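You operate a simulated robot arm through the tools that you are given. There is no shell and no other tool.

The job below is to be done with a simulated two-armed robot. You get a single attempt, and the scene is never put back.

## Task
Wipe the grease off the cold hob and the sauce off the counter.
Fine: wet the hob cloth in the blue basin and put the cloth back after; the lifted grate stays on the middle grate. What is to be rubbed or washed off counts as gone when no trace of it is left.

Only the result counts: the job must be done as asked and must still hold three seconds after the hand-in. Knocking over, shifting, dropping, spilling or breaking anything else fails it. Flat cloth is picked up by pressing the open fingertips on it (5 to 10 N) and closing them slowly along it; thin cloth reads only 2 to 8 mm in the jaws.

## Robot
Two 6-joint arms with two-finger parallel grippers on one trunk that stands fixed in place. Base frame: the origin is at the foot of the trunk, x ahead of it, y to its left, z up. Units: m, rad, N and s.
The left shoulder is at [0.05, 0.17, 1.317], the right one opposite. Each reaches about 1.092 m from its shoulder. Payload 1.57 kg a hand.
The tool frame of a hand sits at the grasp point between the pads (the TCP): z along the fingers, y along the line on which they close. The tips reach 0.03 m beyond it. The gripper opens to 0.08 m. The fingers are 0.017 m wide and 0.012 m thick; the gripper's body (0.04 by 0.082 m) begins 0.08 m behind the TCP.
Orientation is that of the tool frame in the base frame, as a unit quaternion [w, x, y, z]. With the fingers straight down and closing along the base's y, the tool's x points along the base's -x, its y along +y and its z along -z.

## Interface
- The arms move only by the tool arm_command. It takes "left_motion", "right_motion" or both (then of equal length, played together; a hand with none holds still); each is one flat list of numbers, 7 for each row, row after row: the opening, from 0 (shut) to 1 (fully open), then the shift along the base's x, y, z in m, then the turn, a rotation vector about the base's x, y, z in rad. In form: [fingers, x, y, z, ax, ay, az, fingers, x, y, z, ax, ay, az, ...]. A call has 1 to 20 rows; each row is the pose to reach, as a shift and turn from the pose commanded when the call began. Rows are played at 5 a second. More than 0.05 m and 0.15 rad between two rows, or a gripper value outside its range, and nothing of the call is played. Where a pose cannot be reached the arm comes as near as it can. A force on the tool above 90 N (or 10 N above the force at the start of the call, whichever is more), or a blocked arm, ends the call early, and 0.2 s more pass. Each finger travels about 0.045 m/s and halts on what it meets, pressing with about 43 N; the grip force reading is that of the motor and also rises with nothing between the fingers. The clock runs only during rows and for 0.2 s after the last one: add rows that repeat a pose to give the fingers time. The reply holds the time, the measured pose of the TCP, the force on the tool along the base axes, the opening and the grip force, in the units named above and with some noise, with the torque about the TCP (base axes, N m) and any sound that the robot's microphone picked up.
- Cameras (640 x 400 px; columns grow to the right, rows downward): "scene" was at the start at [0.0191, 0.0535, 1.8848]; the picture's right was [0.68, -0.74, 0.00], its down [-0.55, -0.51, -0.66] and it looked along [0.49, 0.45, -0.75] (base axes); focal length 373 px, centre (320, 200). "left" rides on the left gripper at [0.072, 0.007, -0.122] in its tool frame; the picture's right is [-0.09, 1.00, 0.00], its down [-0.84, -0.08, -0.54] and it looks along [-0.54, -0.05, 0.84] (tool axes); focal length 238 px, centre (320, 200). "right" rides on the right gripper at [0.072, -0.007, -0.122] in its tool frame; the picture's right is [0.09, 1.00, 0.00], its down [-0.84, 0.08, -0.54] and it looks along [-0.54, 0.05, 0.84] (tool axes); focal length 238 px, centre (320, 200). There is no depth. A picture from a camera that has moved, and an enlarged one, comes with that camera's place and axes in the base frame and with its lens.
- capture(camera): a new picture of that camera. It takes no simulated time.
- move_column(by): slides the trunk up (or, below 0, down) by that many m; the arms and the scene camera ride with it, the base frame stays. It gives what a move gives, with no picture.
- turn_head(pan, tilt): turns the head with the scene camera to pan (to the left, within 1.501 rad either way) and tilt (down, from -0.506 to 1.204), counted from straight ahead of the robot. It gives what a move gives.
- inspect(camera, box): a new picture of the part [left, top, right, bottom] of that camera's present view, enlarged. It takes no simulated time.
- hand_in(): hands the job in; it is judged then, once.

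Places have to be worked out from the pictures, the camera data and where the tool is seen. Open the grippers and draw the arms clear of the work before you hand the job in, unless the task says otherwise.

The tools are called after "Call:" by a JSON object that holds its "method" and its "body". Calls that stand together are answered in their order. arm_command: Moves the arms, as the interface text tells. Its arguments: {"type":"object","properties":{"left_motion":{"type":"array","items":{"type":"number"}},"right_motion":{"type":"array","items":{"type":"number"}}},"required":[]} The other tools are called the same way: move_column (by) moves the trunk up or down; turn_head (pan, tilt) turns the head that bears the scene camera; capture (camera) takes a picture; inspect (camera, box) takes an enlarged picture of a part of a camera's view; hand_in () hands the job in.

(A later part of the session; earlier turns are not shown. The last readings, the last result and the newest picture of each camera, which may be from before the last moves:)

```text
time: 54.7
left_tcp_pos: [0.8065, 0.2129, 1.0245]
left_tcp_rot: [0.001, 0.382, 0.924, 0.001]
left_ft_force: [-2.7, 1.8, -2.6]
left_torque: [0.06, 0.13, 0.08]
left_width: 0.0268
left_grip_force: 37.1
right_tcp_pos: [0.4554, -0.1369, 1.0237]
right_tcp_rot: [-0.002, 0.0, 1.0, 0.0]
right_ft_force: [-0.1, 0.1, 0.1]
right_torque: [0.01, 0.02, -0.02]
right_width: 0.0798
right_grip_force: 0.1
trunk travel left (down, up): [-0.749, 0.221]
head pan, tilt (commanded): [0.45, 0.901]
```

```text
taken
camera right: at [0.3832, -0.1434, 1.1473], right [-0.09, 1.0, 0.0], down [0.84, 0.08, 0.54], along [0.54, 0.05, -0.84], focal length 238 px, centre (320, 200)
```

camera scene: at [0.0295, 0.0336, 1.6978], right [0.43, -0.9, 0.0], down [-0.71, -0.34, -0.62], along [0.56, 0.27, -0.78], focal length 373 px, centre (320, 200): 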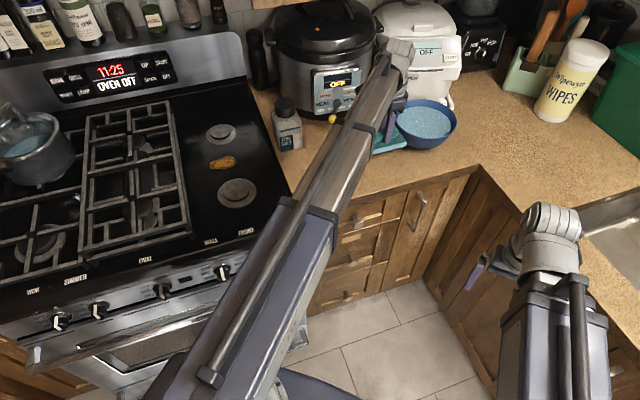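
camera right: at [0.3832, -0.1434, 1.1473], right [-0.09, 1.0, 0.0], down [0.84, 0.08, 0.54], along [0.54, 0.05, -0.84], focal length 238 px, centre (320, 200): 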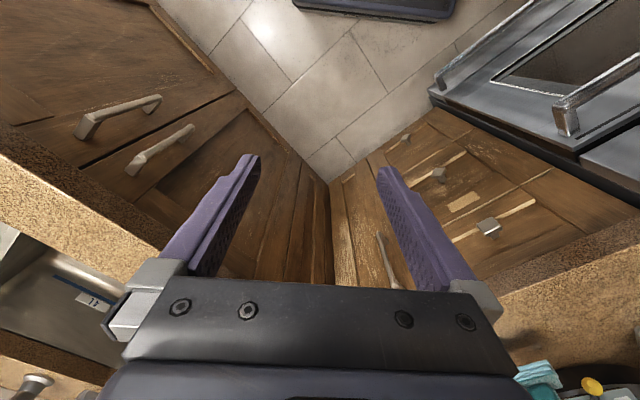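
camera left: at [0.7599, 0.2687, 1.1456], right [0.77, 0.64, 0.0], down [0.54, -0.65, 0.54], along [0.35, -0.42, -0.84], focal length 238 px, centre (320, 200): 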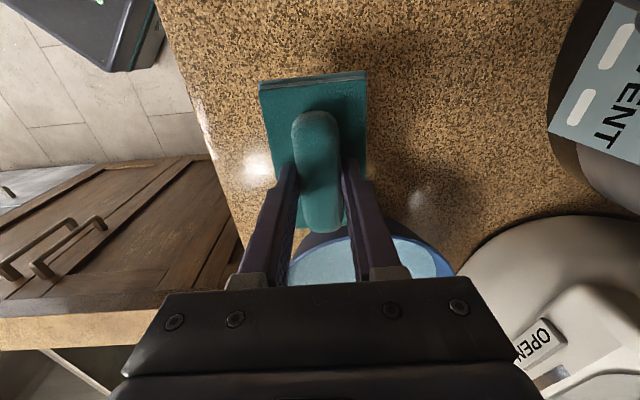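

The force reading (-2.6, 1.9, -2.5 N) shows the cloth's end lightly touching the outside of the basin, so I moved too far at this height. I'll back straight away along the same line and check whether the basin shifted.

Call:
{"method": "arm_command", "body": {"left_motion": [0.2, -0.015, 0.015, 0, 0, 0, 0, 0.2, -0.035, 0.035, 0, 0, 0, 0, 0.2, -0.035, 0.035, 0, 0, 0, 0]}}

Call:
{"method": "move_column", "body": {"by": 0.07}}

Call:
{"method": "capture", "body": {"camera": "left"}}

Call:
{"method": "turn_head", "body": {"pan": 0.15, "tilt": 0.75}}

Call:
{"method": "capture", "body": {"camera": "scene"}}

```text
time: 55.5
left_tcp_pos: [0.7693, 0.2465, 1.024]
left_tcp_rot: [-0.001, 0.383, 0.924, 0.001]
left_ft_force: [-0.7, -0.3, -1.6]
left_torque: [0.03, 0.0, -0.01]
left_width: 0.0269
left_grip_force: 38.1
right_tcp_pos: [0.4561, -0.137, 1.0237]
right_tcp_rot: [-0.002, 0.0, 1.0, 0.0]
right_ft_force: [-0.1, -0.4, -1.2]
right_torque: [0.02, -0.02, 0.02]
right_width: 0.08
right_grip_force: 0.1
trunk travel left (down, up): [-0.749, 0.221]
head pan, tilt (commanded): [0.45, 0.901]
```

```text
time: 56.6
left_tcp_pos: [0.7704, 0.2464, 1.0937]
left_tcp_rot: [0.0, 0.381, 0.924, 0.0]
left_ft_force: [0.2, 0.4, -1.3]
left_torque: [-0.01, -0.02, 0.02]
left_width: 0.0271
left_grip_force: 37.7
right_tcp_pos: [0.4563, -0.1365, 1.0929]
right_tcp_rot: [-0.001, 0.0, 1.0, 0.001]
right_ft_force: [-0.3, -0.3, 0.0]
right_torque: [-0.01, 0.04, -0.02]
right_width: 0.08
right_grip_force: 0.0
trunk travel left (down, up): [-0.819, 0.151]
head pan, tilt (commanded): [0.45, 0.901]
```

```text
taken
camera left: at [0.7235, 0.3023, 1.2153], right [0.77, 0.64, 0.0], down [0.54, -0.65, 0.54], along [0.35, -0.42, -0.84], focal length 238 px, centre (320, 200)
```

left: 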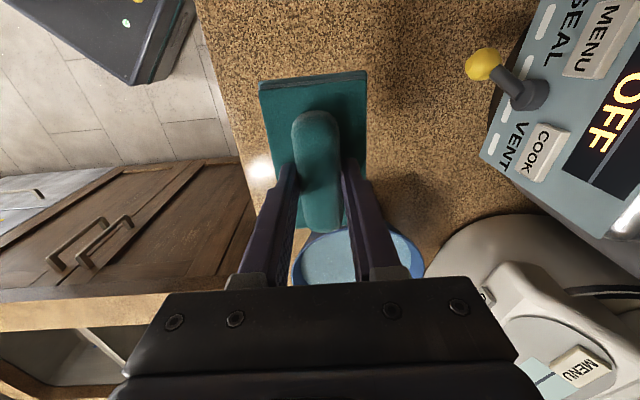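

```text
time: 57.4
left_tcp_pos: [0.7699, 0.2472, 1.0937]
left_tcp_rot: [0.001, 0.382, 0.924, 0.0]
left_ft_force: [-0.1, -0.5, -0.3]
left_torque: [0.02, 0.0, 0.01]
left_width: 0.0271
left_grip_force: 38.1
right_tcp_pos: [0.4561, -0.1364, 1.095]
right_tcp_rot: [-0.002, 0.0, 1.0, 0.0]
right_ft_force: [0.9, -0.2, -0.6]
right_torque: [-0.02, -0.02, 0.01]
right_width: 0.08
right_grip_force: 0.1
trunk travel left (down, up): [-0.819, 0.151]
head pan, tilt (commanded): [0.15, 0.75]
```

```text
taken
camera scene: at [0.0435, 0.0129, 1.7797], right [0.15, -0.99, 0.0], down [-0.67, -0.1, -0.73], along [0.72, 0.11, -0.68], focal length 373 px, centre (320, 200)
```

scene: 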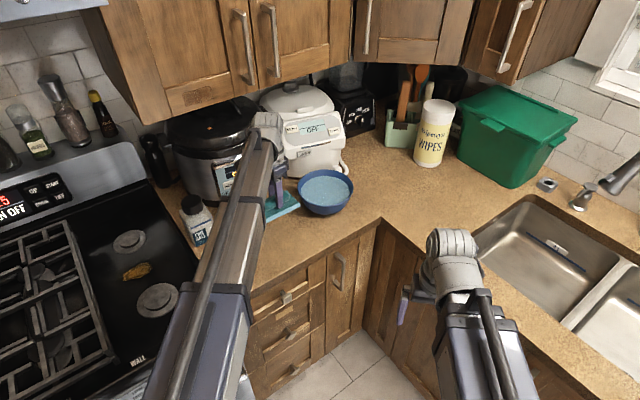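

The basin's image seems to be in a slightly different spot than before. I'll zoom with the same box I used earlier to compare exactly.

Call:
{"method": "inspect", "body": {"camera": "scene", "box": [220, 80, 380, 230]}}

Call:
{"method": "inspect", "body": {"camera": "scene", "box": [260, 110, 380, 210]}}

```text
2.67 times, centred on (300, 155) of scene
camera zoom: at [0.0435, 0.0129, 1.7797], right [0.15, -0.99, 0.0], down [-0.67, -0.1, -0.73], along [0.72, 0.11, -0.68], focal length 995 px, centre (373, 320)
```

zoom: 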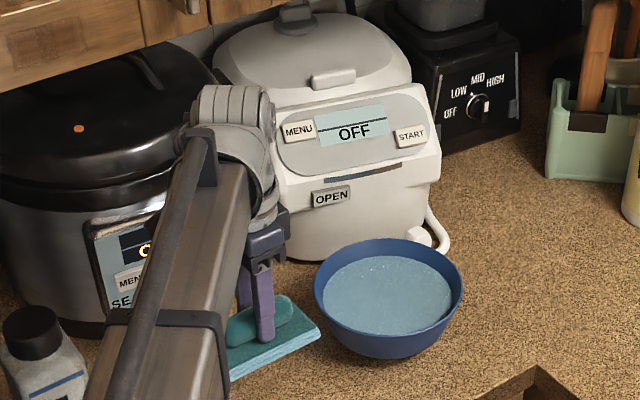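

```text
4.00 times, centred on (320, 160) of scene
camera zoom: at [0.0435, 0.0129, 1.7797], right [0.15, -0.99, 0.0], down [-0.67, -0.1, -0.73], along [0.72, 0.11, -0.68], focal length 1492 px, centre (320, 360)
```

zoom: 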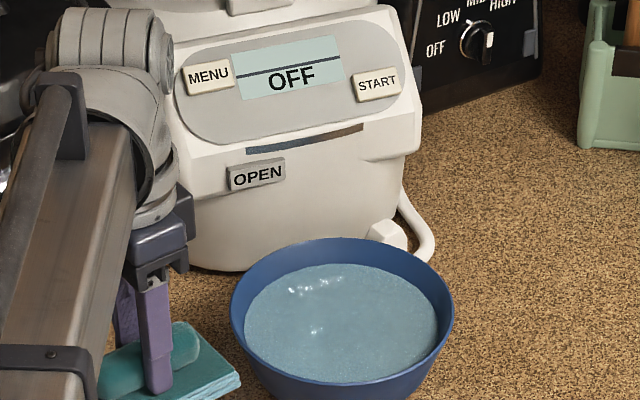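

The basin has been pushed about 4 cm toward (+x, -y). I have to put that right, and I'll re-wet the cloth as well. With the cloth inside the basin I can nudge the inner wall gently back, so I'll first go over the basin's present centre, at about (0.9355, 0.1265), at a safe height.

Call:
{"method": "arm_command", "body": {"left_motion": [0.2, 0.033, -0.024, 0, 0, 0, 0, 0.2, 0.066, -0.048, 0, 0, 0, 0, 0.2, 0.099, -0.072, 0, 0, 0, 0, 0.2, 0.132, -0.096, 0, 0, 0, 0, 0.2, 0.1653, -0.1201, 0, 0, 0, 0, 0.2, 0.1653, -0.1201, 0, 0, 0, 0]}}

Call:
{"method": "capture", "body": {"camera": "left"}}

Call:
{"method": "capture", "body": {"camera": "scene"}}

Call:
{"method": "inspect", "body": {"camera": "scene", "box": [180, 180, 340, 280]}}

```text
time: 58.8
left_tcp_pos: [0.9218, 0.1272, 1.0946]
left_tcp_rot: [0.001, 0.381, 0.924, 0.0]
left_ft_force: [0.0, -0.3, 0.2]
left_torque: [0.03, -0.01, -0.02]
left_width: 0.027
left_grip_force: 36.9
left hand out of reach, approached as far as the arm can: row 5, 6
right_tcp_pos: [0.4562, -0.1373, 1.0933]
right_tcp_rot: [-0.001, 0.0, 1.0, -0.001]
right_ft_force: [-0.3, -0.6, 0.4]
right_torque: [0.0, -0.03, 0.02]
right_width: 0.0801
right_grip_force: 0.1
trunk travel left (down, up): [-0.819, 0.151]
head pan, tilt (commanded): [0.15, 0.75]
```

```text
taken
camera left: at [0.8751, 0.1817, 1.2154], right [0.77, 0.64, 0.0], down [0.54, -0.65, 0.54], along [0.35, -0.42, -0.84], focal length 238 px, centre (320, 200)
```

left: 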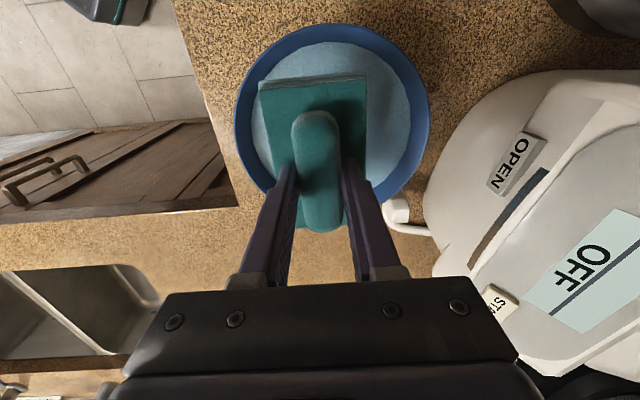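

```text
taken
camera scene: at [0.0435, 0.0132, 1.7797], right [0.15, -0.99, 0.0], down [-0.67, -0.1, -0.73], along [0.72, 0.11, -0.68], focal length 373 px, centre (320, 200)
```

scene: 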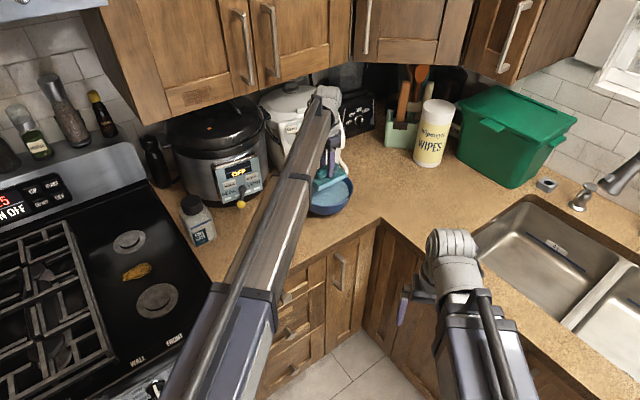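

```text
4.00 times, centred on (260, 230) of scene
camera zoom: at [0.0435, 0.0132, 1.7797], right [0.15, -0.99, 0.0], down [-0.67, -0.1, -0.73], along [0.72, 0.11, -0.68], focal length 1492 px, centre (560, 80)
```

zoom: 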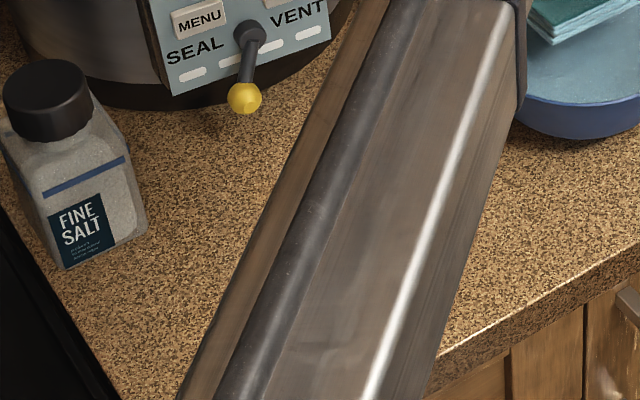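

The arm's tool-down reach ends near (0.922, 0.127), which still fits inside the basin; its present centre is about (0.935, 0.129). I'll lower the cloth into the water here, watching the forces.

Call:
{"method": "move_column", "body": {"by": -0.055}}

Call:
{"method": "capture", "body": {"camera": "left"}}

Call:
{"method": "inspect", "body": {"camera": "scene", "box": [260, 110, 380, 210]}}

```text
time: 59.7
left_tcp_pos: [0.9214, 0.1264, 1.039]
left_tcp_rot: [0.001, 0.382, 0.924, 0.001]
left_ft_force: [0.4, -0.3, -0.7]
left_torque: [-0.01, 0.03, 0.0]
left_width: 0.027
left_grip_force: 37.2
right_tcp_pos: [0.4556, -0.1364, 1.0398]
right_tcp_rot: [-0.002, 0.0, 1.0, 0.0]
right_ft_force: [0.3, 0.9, -0.4]
right_torque: [0.04, -0.03, -0.04]
right_width: 0.0799
right_grip_force: 0.0
trunk travel left (down, up): [-0.764, 0.206]
head pan, tilt (commanded): [0.15, 0.75]
```

```text
taken
camera left: at [0.8751, 0.1817, 1.1605], right [0.77, 0.64, 0.0], down [0.54, -0.65, 0.54], along [0.35, -0.42, -0.84], focal length 238 px, centre (320, 200)
```

left: 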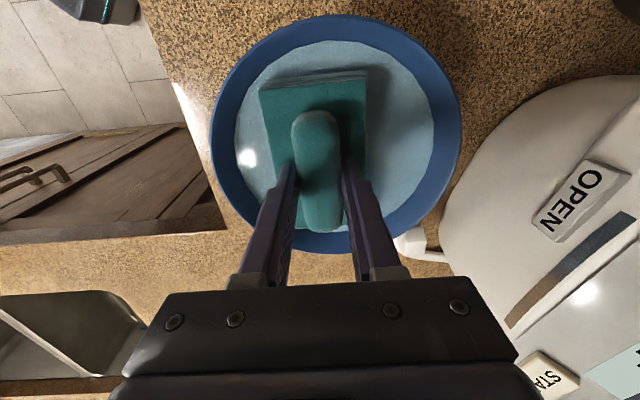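

```text
4.00 times, centred on (320, 160) of scene
camera zoom: at [0.0435, 0.0128, 1.7247], right [0.15, -0.99, 0.0], down [-0.67, -0.1, -0.73], along [0.72, 0.11, -0.68], focal length 1492 px, centre (320, 360)
```

zoom: 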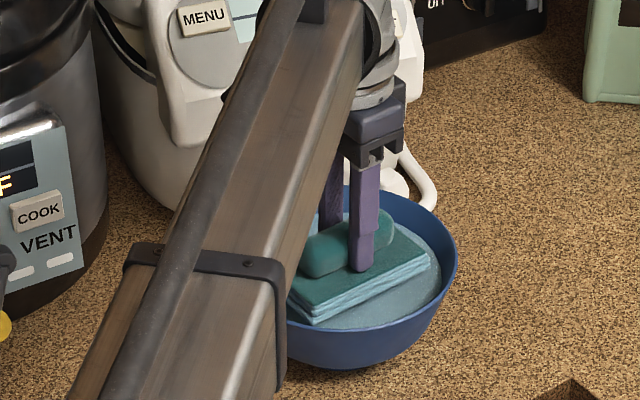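

The cloth clears the walls. I'll lower it to the water and slightly in.

Call:
{"method": "move_column", "body": {"by": -0.012}}

Call:
{"method": "move_column", "body": {"by": -0.006}}

Call:
{"method": "capture", "body": {"camera": "left"}}

Call:
{"method": "inspect", "body": {"camera": "scene", "box": [260, 110, 380, 210]}}

```text
time: 60.3
left_tcp_pos: [0.9211, 0.1257, 1.0268]
left_tcp_rot: [0.002, 0.382, 0.924, 0.0]
left_ft_force: [-0.9, -0.8, -0.6]
left_torque: [0.0, -0.03, -0.02]
left_width: 0.027
left_grip_force: 37.3
right_tcp_pos: [0.4567, -0.1364, 1.0269]
right_tcp_rot: [-0.001, 0.0, 1.0, 0.0]
right_ft_force: [0.1, -0.6, 0.4]
right_torque: [0.0, 0.03, 0.01]
right_width: 0.0801
right_grip_force: 0.0
trunk travel left (down, up): [-0.752, 0.218]
head pan, tilt (commanded): [0.15, 0.75]
```

```text
time: 60.9
left_tcp_pos: [0.9228, 0.1254, 1.0206]
left_tcp_rot: [0.001, 0.382, 0.924, 0.0]
left_ft_force: [0.2, -1.0, -0.1]
left_torque: [0.03, 0.0, 0.01]
left_width: 0.0265
left_grip_force: 37.2
right_tcp_pos: [0.4555, -0.1368, 1.0222]
right_tcp_rot: [-0.002, 0.001, 1.0, 0.0]
right_ft_force: [0.4, 0.4, -0.4]
right_torque: [-0.01, 0.01, -0.01]
right_width: 0.08
right_grip_force: 0.1
trunk travel left (down, up): [-0.746, 0.224]
head pan, tilt (commanded): [0.15, 0.75]
```

```text
taken
camera left: at [0.8751, 0.1817, 1.1424], right [0.77, 0.64, 0.0], down [0.54, -0.65, 0.54], along [0.35, -0.42, -0.84], focal length 238 px, centre (320, 200)
```

left: 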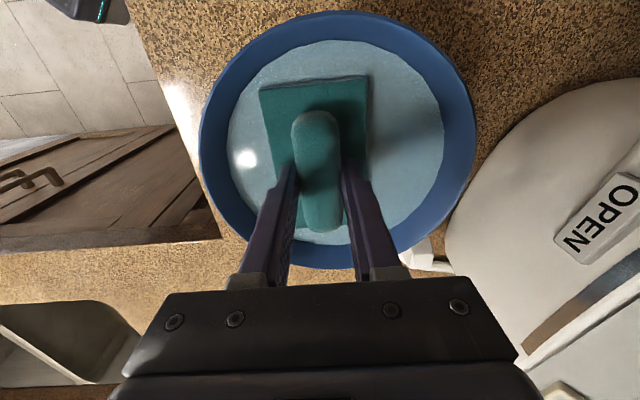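

```text
4.00 times, centred on (320, 160) of scene
camera zoom: at [0.0435, 0.0128, 1.7067], right [0.15, -0.99, 0.0], down [-0.67, -0.1, -0.73], along [0.72, 0.11, -0.68], focal length 1492 px, centre (320, 360)
```

zoom: 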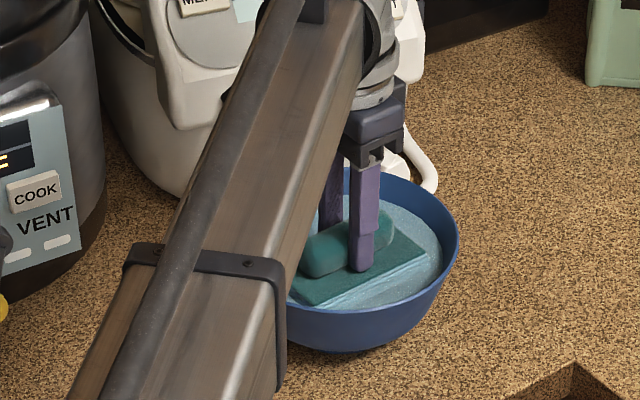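

From the rim's outline the basin is at (0.934, 0.131) and belongs at (0.905, 0.156), so it needs about 3.8 cm back. With the pad's leading corners I'll push the inner wall slowly that way, stopping short to check.

Call:
{"method": "arm_command", "body": {"left_motion": [0.2, -0.0007, 0.0049, 0, 0, 0, 0, 0.2, -0.0014, 0.0099, 0, 0, 0, 0, 0.2, -0.0016, 0.0153, 0, 0, 0, 0, 0.2, -0.0059, 0.0196, 0, 0, 0, 0, 0.2, -0.0101, 0.0238, 0, 0, 0, 0, 0.2, -0.0136, 0.0274, 0, 0, 0, 0, 0.2, -0.0172, 0.0309, 0, 0, 0, 0, 0.2, -0.0172, 0.0309, 0, 0, 0, 0]}}

Call:
{"method": "capture", "body": {"camera": "left"}}

Call:
{"method": "inspect", "body": {"camera": "scene", "box": [260, 110, 380, 210]}}

```text
time: 62.7
left_tcp_pos: [0.9051, 0.1568, 1.0222]
left_tcp_rot: [0.001, 0.382, 0.924, 0.001]
left_ft_force: [3.6, -4.5, 2.7]
left_torque: [-0.09, -0.02, 0.01]
left_width: 0.0268
left_grip_force: 37.6
right_tcp_pos: [0.4554, -0.1366, 1.0203]
right_tcp_rot: [-0.001, 0.0, 1.0, 0.0]
right_ft_force: [0.2, 0.4, 0.3]
right_torque: [0.01, 0.0, 0.02]
right_width: 0.0797
right_grip_force: 0.1
trunk travel left (down, up): [-0.746, 0.224]
head pan, tilt (commanded): [0.15, 0.75]
```

```text
taken
camera left: at [0.8588, 0.2132, 1.1424], right [0.77, 0.64, 0.0], down [0.54, -0.65, 0.54], along [0.35, -0.42, -0.84], focal length 238 px, centre (320, 200)
```

left: 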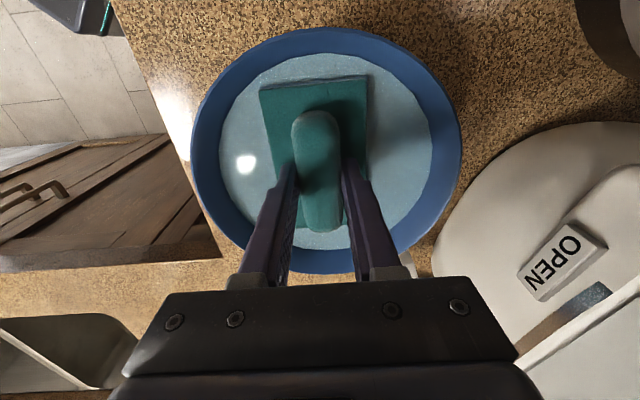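

```text
4.00 times, centred on (320, 160) of scene
camera zoom: at [0.0436, 0.0122, 1.7067], right [0.15, -0.99, 0.0], down [-0.67, -0.1, -0.73], along [0.72, 0.11, -0.68], focal length 1492 px, centre (320, 360)
```

zoom: 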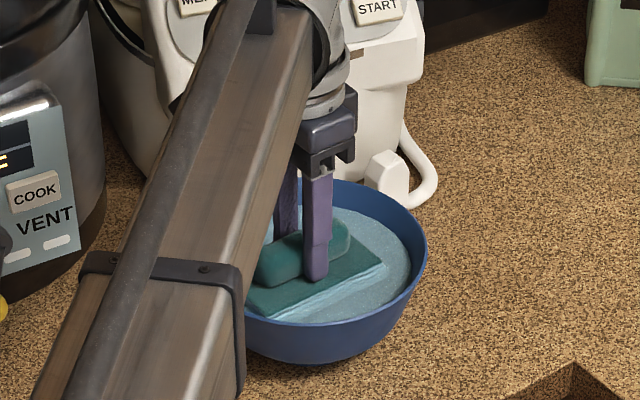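

The push is working at about 6 N; the basin is now near (0.917, 0.150) with about 1.3 cm still to go. I'll continue slowly.

Call:
{"method": "arm_command", "body": {"left_motion": [0.2, -0.0033, 0.0024, 0, 0, 0, 0, 0.2, -0.0066, 0.0047, 0, 0, 0, 0, 0.2, -0.0092, 0.0065, 0, 0, 0, 0, 0.2, -0.0092, 0.0065, 0, 0, 0, 0]}}

Call:
{"method": "capture", "body": {"camera": "left"}}

Call:
{"method": "inspect", "body": {"camera": "left", "box": [160, 0, 500, 290]}}

```text
time: 63.7
left_tcp_pos: [0.8958, 0.1649, 1.0209]
left_tcp_rot: [0.0, 0.381, 0.924, 0.0]
left_ft_force: [3.9, -2.4, 3.3]
left_torque: [0.01, 0.01, 0.0]
left_width: 0.0271
left_grip_force: 37.7
right_tcp_pos: [0.4563, -0.1363, 1.0216]
right_tcp_rot: [-0.002, 0.0, 1.0, 0.0]
right_ft_force: [-0.3, 0.4, -0.2]
right_torque: [-0.01, -0.02, -0.02]
right_width: 0.0802
right_grip_force: 0.0
trunk travel left (down, up): [-0.746, 0.224]
head pan, tilt (commanded): [0.15, 0.75]
```

```text
taken
camera left: at [0.849, 0.2195, 1.1424], right [0.77, 0.64, 0.0], down [0.54, -0.65, 0.54], along [0.35, -0.42, -0.84], focal length 238 px, centre (320, 200)
```

left: 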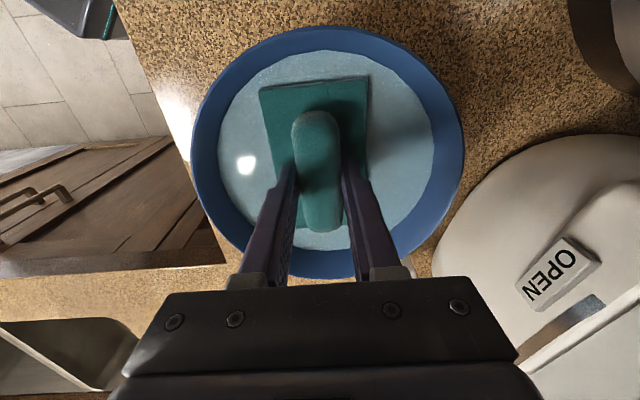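

```text
1.38 times, centred on (330, 145) of left
camera zoom: at [0.849, 0.2195, 1.1424], right [0.77, 0.64, 0.0], down [0.54, -0.65, 0.54], along [0.35, -0.42, -0.84], focal length 329 px, centre (306, 276)
```

zoom: 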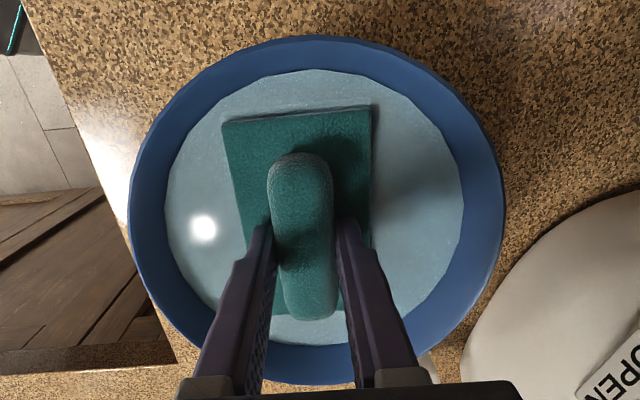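

By my estimate the basin is within a few mm of its original place. I'll ease off the wall, lift the cloth out over the basin, and compare against the earlier reference view from the same trunk and head pose.

Call:
{"method": "arm_command", "body": {"left_motion": [0.2, 0.005, -0.004, 0, 0, 0, 0, 0.2, 0.009, -0.008, 0, 0, 0, 0, 0.2, 0.009, -0.008, 0, 0, 0, 0]}}

Call:
{"method": "move_column", "body": {"by": 0.026}}

Call:
{"method": "capture", "body": {"camera": "left"}}

Call:
{"method": "move_column", "body": {"by": 0.048}}

Call:
{"method": "inspect", "body": {"camera": "scene", "box": [220, 80, 380, 230]}}

Call:
{"method": "capture", "body": {"camera": "left"}}

```text
time: 64.5
left_tcp_pos: [0.9032, 0.1564, 1.0209]
left_tcp_rot: [0.001, 0.382, 0.924, 0.0]
left_ft_force: [0.4, -0.5, -0.3]
left_torque: [-0.01, -0.01, 0.0]
left_width: 0.0268
left_grip_force: 37.8
right_tcp_pos: [0.456, -0.1371, 1.0201]
right_tcp_rot: [-0.001, 0.0, 1.0, 0.0]
right_ft_force: [0.4, -0.3, -1.3]
right_torque: [0.01, 0.0, -0.02]
right_width: 0.08
right_grip_force: 0.1
trunk travel left (down, up): [-0.746, 0.224]
head pan, tilt (commanded): [0.15, 0.75]
```

```text
time: 65.2
left_tcp_pos: [0.9052, 0.156, 1.0454]
left_tcp_rot: [0.001, 0.381, 0.924, 0.0]
left_ft_force: [0.0, -0.1, -1.5]
left_torque: [-0.01, 0.02, -0.03]
left_width: 0.027
left_grip_force: 37.4
right_tcp_pos: [0.4565, -0.1375, 1.0471]
right_tcp_rot: [-0.001, 0.0, 1.0, -0.001]
right_ft_force: [0.3, -0.2, -1.0]
right_torque: [0.02, -0.02, -0.02]
right_width: 0.0799
right_grip_force: 0.1
trunk travel left (down, up): [-0.772, 0.198]
head pan, tilt (commanded): [0.15, 0.75]
```

```text
taken
camera left: at [0.8577, 0.2113, 1.1682], right [0.77, 0.64, 0.0], down [0.54, -0.65, 0.54], along [0.35, -0.42, -0.84], focal length 238 px, centre (320, 200)
```

left: 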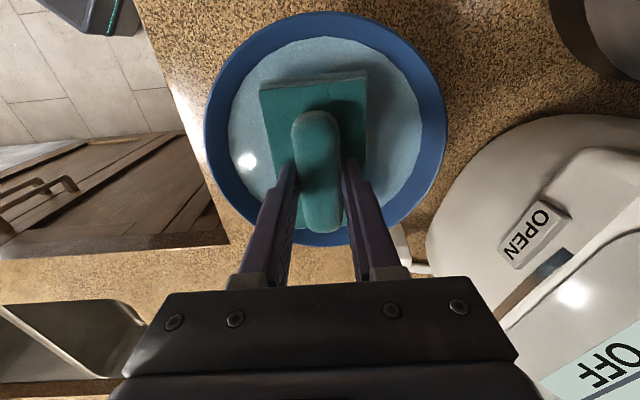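

```text
time: 66.1
left_tcp_pos: [0.9036, 0.1552, 1.0946]
left_tcp_rot: [0.001, 0.381, 0.925, 0.0]
left_ft_force: [-0.5, -0.9, -1.2]
left_torque: [-0.01, -0.02, 0.02]
left_width: 0.0271
left_grip_force: 37.5
right_tcp_pos: [0.4553, -0.1366, 1.0943]
right_tcp_rot: [-0.002, 0.0, 1.0, 0.0]
right_ft_force: [-0.2, 0.1, -0.2]
right_torque: [0.0, 0.02, -0.01]
right_width: 0.0799
right_grip_force: 0.0
trunk travel left (down, up): [-0.82, 0.15]
head pan, tilt (commanded): [0.15, 0.75]
```

```text
2.67 times, centred on (300, 155) of scene
camera zoom: at [0.0438, 0.0128, 1.7807], right [0.15, -0.99, 0.0], down [-0.67, -0.1, -0.73], along [0.72, 0.11, -0.68], focal length 995 px, centre (373, 320)
```

zoom: 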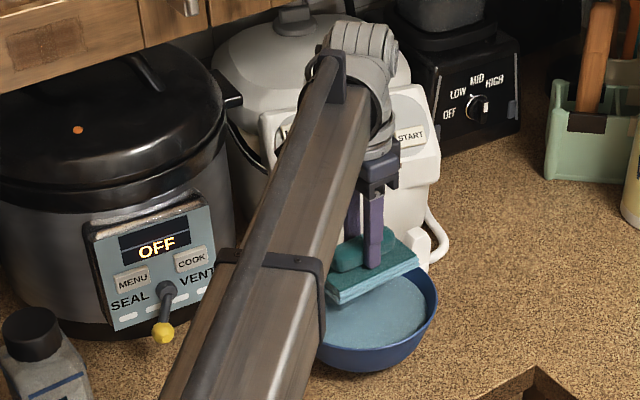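

```text
taken
camera left: at [0.8576, 0.2114, 1.2162], right [0.77, 0.64, 0.0], down [0.54, -0.65, 0.54], along [0.35, -0.42, -0.84], focal length 238 px, centre (320, 200)
```

left: 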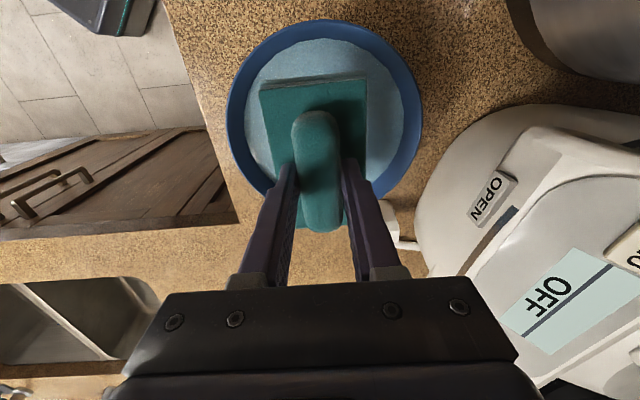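

The rim's right edge now sits at 438 px against 437 before, and its bottom at 372 against 373–375, so the basin is back within about 3 mm. Next I'll check what is left of the sauce, using the right camera.

Call:
{"method": "capture", "body": {"camera": "right"}}

Call:
{"method": "inspect", "body": {"camera": "right", "box": [480, 200, 640, 300]}}

Call:
{"method": "turn_head", "body": {"pan": 0.35, "tilt": 0.9}}

Call:
{"method": "capture", "body": {"camera": "scene"}}

```text
taken
camera right: at [0.3835, -0.1436, 1.2182], right [-0.09, 1.0, 0.0], down [0.84, 0.08, 0.54], along [0.54, 0.05, -0.84], focal length 238 px, centre (320, 200)
```

right: 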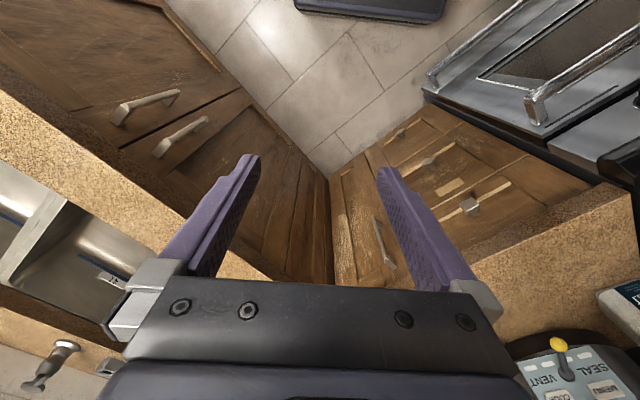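

```text
4.00 times, centred on (560, 250) of right
camera zoom: at [0.3835, -0.1436, 1.2182], right [-0.09, 1.0, 0.0], down [0.84, 0.08, 0.54], along [0.54, 0.05, -0.84], focal length 953 px, centre (-640, 0)
```

zoom: 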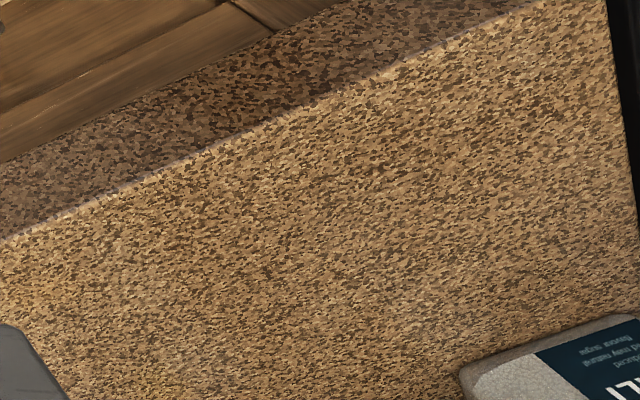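

```text
time: 66.8
left_tcp_pos: [0.9037, 0.1549, 1.0948]
left_tcp_rot: [0.001, 0.382, 0.924, 0.001]
left_ft_force: [-0.3, 0.1, -0.9]
left_torque: [-0.03, 0.01, 0.01]
left_width: 0.0268
left_grip_force: 37.2
right_tcp_pos: [0.456, -0.1367, 1.0947]
right_tcp_rot: [-0.001, 0.001, 1.0, 0.0]
right_ft_force: [0.8, -0.5, 0.5]
right_torque: [0.02, -0.01, 0.0]
right_width: 0.08
right_grip_force: 0.1
trunk travel left (down, up): [-0.82, 0.15]
head pan, tilt (commanded): [0.351, 0.901]
```

```text
taken
camera scene: at [0.0325, 0.0263, 1.7688], right [0.34, -0.94, 0.0], down [-0.74, -0.27, -0.62], along [0.58, 0.21, -0.78], focal length 373 px, centre (320, 200)
```

scene: 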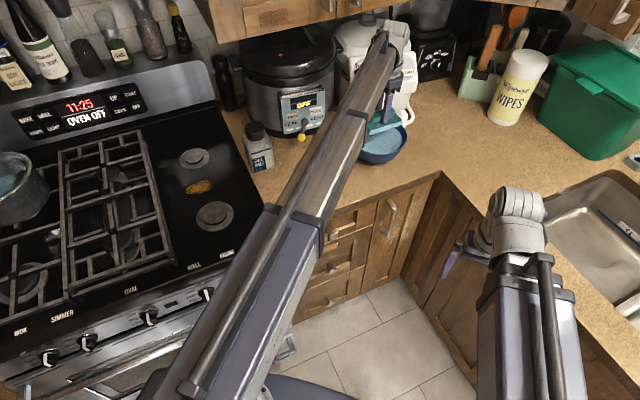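

The counter stain is completely gone. The cloth shows no suds now, so before the grease I'll rinse and re-wet it with a full dip at the centre, as the first time.

Call:
{"method": "arm_command", "body": {"left_motion": [0.2, 0.003, 0.001, 0, 0, 0, 0, 0.2, 0.003, 0.001, 0, 0, 0, 0]}}

Call:
{"method": "move_column", "body": {"by": -0.06}}

Call:
{"method": "move_column", "body": {"by": -0.018}}

Call:
{"method": "arm_command", "body": {"left_motion": [0.2, 0, 0, 0, 0, 0, 0, 0.2, 0, 0, 0, 0, 0, 0, 0.2, 0, 0, 0, 0, 0, 0, 0.2, 0, 0, 0, 0, 0, 0, 0.2, 0, 0, 0, 0, 0, 0, 0.2, 0, 0, 0, 0, 0, 0, 0.2, 0, 0, 0, 0, 0, 0, 0.2, 0, 0, 0, 0, 0, 0]}}

Call:
{"method": "capture", "body": {"camera": "left"}}

Call:
{"method": "turn_head", "body": {"pan": 0.15, "tilt": 0.75}}

Call:
{"method": "inspect", "body": {"camera": "scene", "box": [260, 110, 380, 210]}}

```text
time: 67.4
left_tcp_pos: [0.9077, 0.1574, 1.0947]
left_tcp_rot: [0.001, 0.382, 0.924, 0.0]
left_ft_force: [0.3, -0.6, -0.4]
left_torque: [-0.01, -0.05, 0.02]
left_width: 0.0269
left_grip_force: 37.4
right_tcp_pos: [0.4571, -0.1364, 1.0935]
right_tcp_rot: [-0.002, 0.0, 1.0, 0.0]
right_ft_force: [0.1, 0.2, 0.2]
right_torque: [-0.03, -0.02, -0.02]
right_width: 0.0801
right_grip_force: 0.1
trunk travel left (down, up): [-0.82, 0.15]
head pan, tilt (commanded): [0.351, 0.901]
```

```text
time: 68.4
left_tcp_pos: [0.9075, 0.1571, 1.0347]
left_tcp_rot: [0.001, 0.382, 0.924, 0.001]
left_ft_force: [0.4, 0.9, -0.6]
left_torque: [0.02, 0.03, 0.01]
left_width: 0.027
left_grip_force: 37.7
right_tcp_pos: [0.4554, -0.1371, 1.0346]
right_tcp_rot: [-0.002, 0.001, 1.0, 0.0]
right_ft_force: [-0.5, 0.0, 0.1]
right_torque: [0.02, -0.04, -0.03]
right_width: 0.0803
right_grip_force: 0.0
trunk travel left (down, up): [-0.76, 0.21]
head pan, tilt (commanded): [0.351, 0.901]
```

```text
time: 69.1
left_tcp_pos: [0.9069, 0.1567, 1.0179]
left_tcp_rot: [0.001, 0.382, 0.924, 0.001]
left_ft_force: [0.0, -0.1, 0.4]
left_torque: [-0.02, -0.02, -0.05]
left_width: 0.0271
left_grip_force: 37.7
right_tcp_pos: [0.4555, -0.1371, 1.0166]
right_tcp_rot: [-0.002, 0.001, 1.0, -0.001]
right_ft_force: [0.6, 0.2, -0.6]
right_torque: [0.0, 0.02, 0.04]
right_width: 0.08
right_grip_force: 0.1
trunk travel left (down, up): [-0.742, 0.228]
head pan, tilt (commanded): [0.351, 0.901]
```

```text
time: 70.9
left_tcp_pos: [0.9068, 0.1574, 1.016]
left_tcp_rot: [0.001, 0.382, 0.924, 0.001]
left_ft_force: [-0.8, 0.5, -1.5]
left_torque: [0.0, 0.03, -0.01]
left_width: 0.027
left_grip_force: 37.8
right_tcp_pos: [0.4568, -0.1368, 1.0171]
right_tcp_rot: [-0.002, 0.0, 1.0, 0.001]
right_ft_force: [0.0, 0.2, -0.6]
right_torque: [0.02, 0.01, 0.01]
right_width: 0.08
right_grip_force: 0.0
trunk travel left (down, up): [-0.742, 0.228]
head pan, tilt (commanded): [0.351, 0.901]
```

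```text
taken
camera left: at [0.8606, 0.2127, 1.1384], right [0.77, 0.64, 0.0], down [0.54, -0.65, 0.54], along [0.35, -0.42, -0.84], focal length 238 px, centre (320, 200)
```

left: 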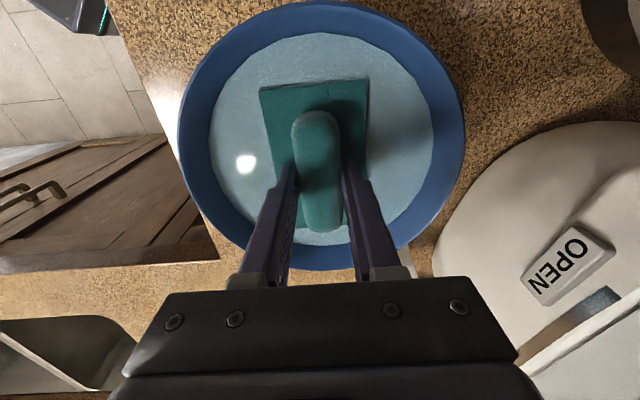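

```text
time: 71.6
left_tcp_pos: [0.9069, 0.1579, 1.0172]
left_tcp_rot: [0.001, 0.382, 0.924, 0.0]
left_ft_force: [0.4, -0.5, 0.0]
left_torque: [0.0, -0.01, -0.01]
left_width: 0.0268
left_grip_force: 37.8
right_tcp_pos: [0.4551, -0.136, 1.0176]
right_tcp_rot: [-0.002, 0.0, 1.0, 0.0]
right_ft_force: [0.5, 0.3, -0.6]
right_torque: [0.01, 0.0, 0.0]
right_width: 0.0801
right_grip_force: 0.1
trunk travel left (down, up): [-0.742, 0.228]
head pan, tilt (commanded): [0.15, 0.75]
```

```text
4.00 times, centred on (320, 160) of scene
camera zoom: at [0.0436, 0.0129, 1.7027], right [0.15, -0.99, 0.0], down [-0.67, -0.1, -0.73], along [0.72, 0.11, -0.68], focal length 1492 px, centre (320, 360)
```

zoom: 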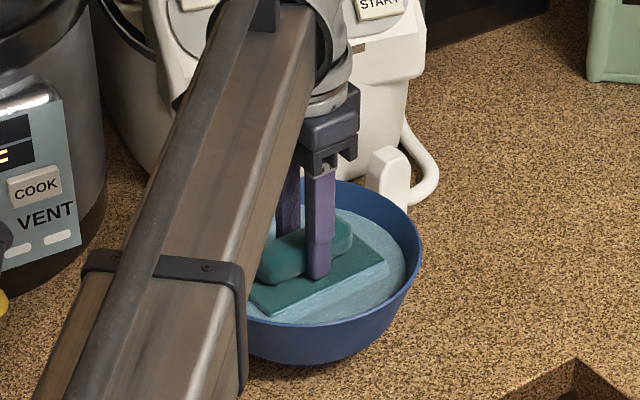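

The basin looks identical to the first dip (rim right edge 421 against 420 px). The cloth is soaked, so I'll lift it, let it drip over the basin, and then carry it toward the hob at a safe height.

Call:
{"method": "move_column", "body": {"by": 0.04}}

Call:
{"method": "arm_command", "body": {"left_motion": [0.2, 0, 0, 0, 0, 0, 0, 0.2, 0, 0, 0, 0, 0, 0, 0.2, 0, 0, 0, 0, 0, 0, 0.2, 0, 0, 0, 0, 0, 0, 0.2, 0, 0, 0, 0, 0, 0, 0.2, 0, 0, 0, 0, 0, 0, 0.2, 0, 0, 0, 0, 0, 0, 0.2, 0, 0, 0, 0, 0, 0, 0.2, 0, 0, 0, 0, 0, 0, 0.2, 0, 0, 0, 0, 0, 0]}}

Call:
{"method": "move_column", "body": {"by": 0.04}}

Call:
{"method": "inspect", "body": {"camera": "scene", "box": [260, 110, 380, 210]}}

Call:
{"method": "capture", "body": {"camera": "left"}}

```text
time: 72.4
left_tcp_pos: [0.9071, 0.1568, 1.0565]
left_tcp_rot: [0.0, 0.382, 0.924, 0.0]
left_ft_force: [-0.3, -0.3, 0.0]
left_torque: [-0.01, -0.01, 0.01]
left_width: 0.0269
left_grip_force: 37.4
right_tcp_pos: [0.456, -0.137, 1.0566]
right_tcp_rot: [-0.001, 0.001, 1.0, -0.001]
right_ft_force: [1.1, -0.9, 0.2]
right_torque: [-0.03, 0.01, -0.01]
right_width: 0.08
right_grip_force: 0.0
trunk travel left (down, up): [-0.782, 0.188]
head pan, tilt (commanded): [0.15, 0.75]
```

```text
time: 74.6
left_tcp_pos: [0.9081, 0.1569, 1.057]
left_tcp_rot: [0.002, 0.382, 0.924, 0.0]
left_ft_force: [-0.4, 0.2, -1.1]
left_torque: [-0.03, -0.02, 0.0]
left_width: 0.0271
left_grip_force: 37.7
right_tcp_pos: [0.4563, -0.1351, 1.0571]
right_tcp_rot: [-0.002, -0.001, 1.0, -0.001]
right_ft_force: [0.4, -0.1, 0.3]
right_torque: [0.03, 0.04, -0.02]
right_width: 0.0803
right_grip_force: 0.0
trunk travel left (down, up): [-0.782, 0.188]
head pan, tilt (commanded): [0.15, 0.75]
```

```text
time: 75.5
left_tcp_pos: [0.9081, 0.1579, 1.0965]
left_tcp_rot: [0.002, 0.381, 0.925, 0.001]
left_ft_force: [0.0, 0.4, -0.2]
left_torque: [-0.01, -0.03, -0.01]
left_width: 0.0272
left_grip_force: 37.4
right_tcp_pos: [0.4558, -0.1359, 1.0959]
right_tcp_rot: [-0.002, 0.0, 1.0, 0.0]
right_ft_force: [0.2, 0.7, -0.1]
right_torque: [0.01, 0.01, 0.01]
right_width: 0.0796
right_grip_force: 0.0
trunk travel left (down, up): [-0.822, 0.148]
head pan, tilt (commanded): [0.15, 0.75]
```

```text
4.00 times, centred on (320, 160) of scene
camera zoom: at [0.0438, 0.0128, 1.7827], right [0.15, -0.99, 0.0], down [-0.67, -0.1, -0.73], along [0.72, 0.11, -0.68], focal length 1492 px, centre (320, 360)
```

zoom: 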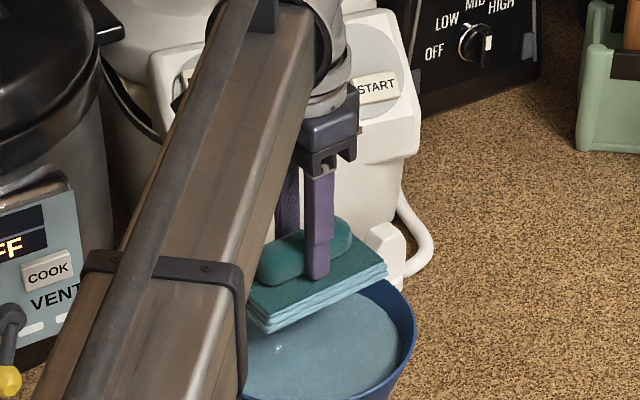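

```text
taken
camera left: at [0.8608, 0.2127, 1.2183], right [0.77, 0.64, 0.0], down [0.54, -0.65, 0.54], along [0.35, -0.42, -0.84], focal length 238 px, centre (320, 200)
```

left: 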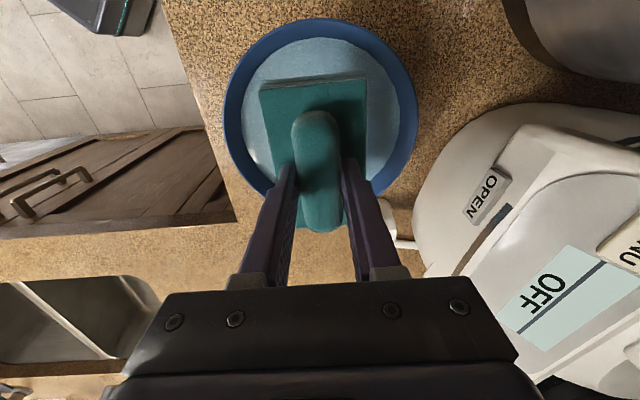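

The cloth is wet and not dripping. I'll carry it over the counter front, passing well in front of the salt, to above the hob's front-right area.

Call:
{"method": "arm_command", "body": {"left_motion": [0.2, -0.035, 0.024, 0, 0, 0, 0, 0.2, -0.07, 0.048, 0, 0, 0, 0, 0.2, -0.105, 0.072, 0, 0, 0, 0, 0.2, -0.14, 0.096, 0, 0, 0, 0, 0.2, -0.175, 0.12, 0, 0, 0, 0, 0.2, -0.208, 0.143, 0, 0, 0, 0, 0.2, -0.235, 0.176, 0, 0, 0, 0, 0.2, -0.262, 0.21, 0, 0, 0, 0, 0.2, -0.288, 0.243, 0, 0, 0, 0, 0.2, -0.318, 0.273, 0, 0, 0, 0, 0.2, -0.348, 0.303, 0, 0, 0, 0, 0.2, -0.378, 0.333, 0, 0, 0, 0, 0.2, -0.408, 0.363, 0, 0, 0, 0, 0.2, -0.408, 0.363, 0, 0, 0, 0]}}

Call:
{"method": "capture", "body": {"camera": "left"}}

Call:
{"method": "turn_head", "body": {"pan": 0.6, "tilt": 0.9}}

Call:
{"method": "capture", "body": {"camera": "scene"}}

```text
time: 78.5
left_tcp_pos: [0.4974, 0.5201, 1.0965]
left_tcp_rot: [0.001, 0.382, 0.924, 0.0]
left_ft_force: [0.4, -0.6, 0.1]
left_torque: [0.0, -0.02, 0.0]
left_width: 0.0269
left_grip_force: 37.7
left hand out of reach, approached as far as the arm can: row 10, 11, 12
right_tcp_pos: [0.4566, -0.1367, 1.0963]
right_tcp_rot: [-0.002, 0.0, 1.0, 0.0]
right_ft_force: [1.0, -0.2, -0.6]
right_torque: [0.02, 0.03, -0.02]
right_width: 0.0799
right_grip_force: 0.0
trunk travel left (down, up): [-0.822, 0.148]
head pan, tilt (commanded): [0.15, 0.75]
```

```text
taken
camera left: at [0.4521, 0.5768, 1.2184], right [0.77, 0.64, 0.0], down [0.54, -0.65, 0.54], along [0.35, -0.42, -0.84], focal length 238 px, centre (320, 200)
```

left: 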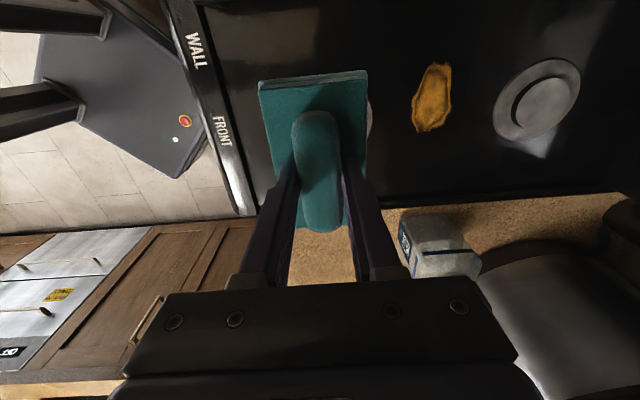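

```text
time: 79.4
left_tcp_pos: [0.4976, 0.5217, 1.0973]
left_tcp_rot: [0.001, 0.381, 0.924, 0.0]
left_ft_force: [0.2, 0.8, -0.8]
left_torque: [-0.01, -0.01, 0.01]
left_width: 0.0271
left_grip_force: 37.5
right_tcp_pos: [0.4567, -0.1365, 1.0972]
right_tcp_rot: [-0.001, 0.0, 1.0, 0.0]
right_ft_force: [-0.3, -0.7, 0.7]
right_torque: [0.01, 0.02, 0.03]
right_width: 0.0798
right_grip_force: 0.0
trunk travel left (down, up): [-0.822, 0.148]
head pan, tilt (commanded): [0.6, 0.901]
```

```text
taken
camera scene: at [0.0239, 0.0431, 1.7708], right [0.56, -0.83, 0.0], down [-0.65, -0.44, -0.62], along [0.51, 0.35, -0.78], focal length 373 px, centre (320, 200)
```

scene: 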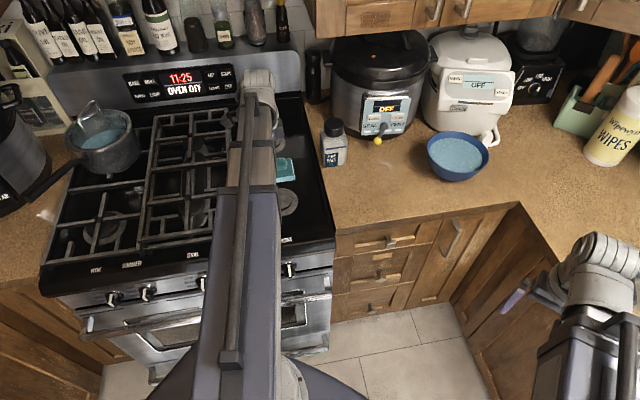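

The grease is a 7.7 × 4.4 cm orange patch centred near (0.588, 0.619), with burner discs clear on both sides (v 0.776 and 0.929). I'll centre the cloth over it and lower part-way.

Call:
{"method": "arm_command", "body": {"left_motion": [0.2, 0.03, 0.033, 0, 0, 0, 0, 0.2, 0.06, 0.066, 0, 0, 0, 0, 0.2, 0.0905, 0.098, 0, 0, 0, 0, 0.2, 0.0905, 0.098, 0, 0, 0, 0]}}

Call:
{"method": "move_column", "body": {"by": -0.08}}

Call:
{"method": "capture", "body": {"camera": "left"}}

Call:
{"method": "turn_head", "body": {"pan": 1.0, "tilt": 0.8}}

Call:
{"method": "capture", "body": {"camera": "scene"}}

Call:
{"method": "turn_head", "body": {"pan": 0.45, "tilt": 0.8}}

Call:
{"method": "capture", "body": {"camera": "scene"}}

```text
time: 80.4
left_tcp_pos: [0.5909, 0.6192, 1.0979]
left_tcp_rot: [0.002, 0.382, 0.924, 0.001]
left_ft_force: [0.2, -0.6, -0.9]
left_torque: [0.04, -0.02, 0.02]
left_width: 0.0269
left_grip_force: 37.9
left hand out of reach, approached as far as the arm can: row 3
right_tcp_pos: [0.4558, -0.1372, 1.0983]
right_tcp_rot: [-0.001, 0.0, 1.0, 0.001]
right_ft_force: [0.5, -0.9, -1.3]
right_torque: [0.03, -0.01, 0.02]
right_width: 0.08
right_grip_force: 0.0
trunk travel left (down, up): [-0.822, 0.148]
head pan, tilt (commanded): [0.6, 0.901]
```

```text
time: 81.5
left_tcp_pos: [0.5904, 0.6195, 1.0158]
left_tcp_rot: [0.0, 0.382, 0.924, 0.0]
left_ft_force: [-0.4, 0.1, -0.6]
left_torque: [0.0, -0.01, -0.05]
left_width: 0.0268
left_grip_force: 37.4
right_tcp_pos: [0.4562, -0.1378, 1.0175]
right_tcp_rot: [-0.001, 0.0, 1.0, 0.0]
right_ft_force: [0.2, -0.1, 0.2]
right_torque: [0.0, -0.01, 0.0]
right_width: 0.0798
right_grip_force: 0.1
trunk travel left (down, up): [-0.742, 0.228]
head pan, tilt (commanded): [0.6, 0.901]
```

```text
taken
camera left: at [0.5441, 0.6749, 1.1385], right [0.77, 0.64, 0.0], down [0.54, -0.65, 0.54], along [0.35, -0.42, -0.84], focal length 238 px, centre (320, 200)
```

left: 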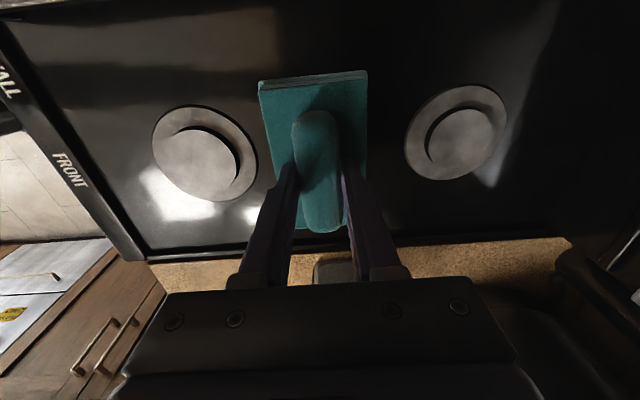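

```text
time: 82.4
left_tcp_pos: [0.5907, 0.619, 1.0171]
left_tcp_rot: [0.002, 0.382, 0.924, 0.0]
left_ft_force: [-0.1, 0.7, -1.0]
left_torque: [-0.02, 0.02, 0.03]
left_width: 0.027
left_grip_force: 37.7
right_tcp_pos: [0.4564, -0.1361, 1.0161]
right_tcp_rot: [-0.002, 0.0, 1.0, 0.0]
right_ft_force: [-0.8, -0.8, -0.1]
right_torque: [0.01, 0.01, 0.0]
right_width: 0.08
right_grip_force: 0.0
trunk travel left (down, up): [-0.742, 0.228]
head pan, tilt (commanded): [1.0, 0.799]
```

```text
taken
camera scene: at [0.0052, 0.0683, 1.6987], right [0.84, -0.54, 0.0], down [-0.39, -0.6, -0.7], along [0.38, 0.59, -0.72], focal length 373 px, centre (320, 200)
```

scene: 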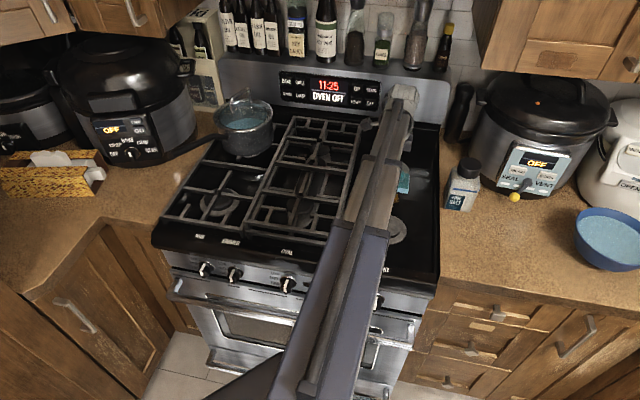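

```text
time: 83.4
left_tcp_pos: [0.5906, 0.62, 1.016]
left_tcp_rot: [0.001, 0.382, 0.924, 0.001]
left_ft_force: [0.1, 0.0, -0.8]
left_torque: [0.02, -0.01, 0.0]
left_width: 0.027
left_grip_force: 38.3
right_tcp_pos: [0.4562, -0.1362, 1.0171]
right_tcp_rot: [-0.001, 0.0, 1.0, 0.0]
right_ft_force: [-0.6, -0.2, -0.9]
right_torque: [0.02, -0.01, -0.01]
right_width: 0.0801
right_grip_force: 0.1
trunk travel left (down, up): [-0.742, 0.228]
head pan, tilt (commanded): [0.45, 0.799]
```

```text
taken
camera scene: at [0.0342, 0.0357, 1.6987], right [0.44, -0.9, 0.0], down [-0.65, -0.31, -0.7], along [0.63, 0.3, -0.72], focal length 373 px, centre (320, 200)
```

scene: 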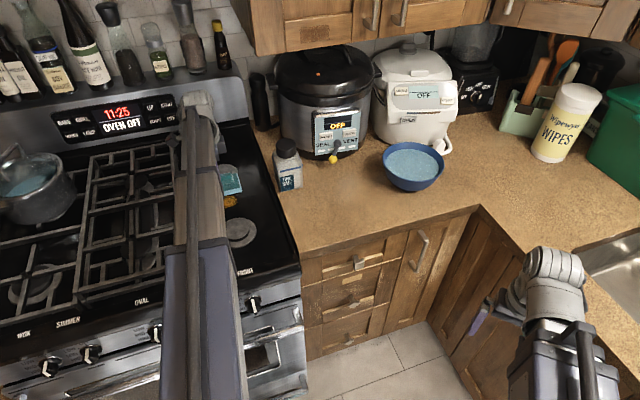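

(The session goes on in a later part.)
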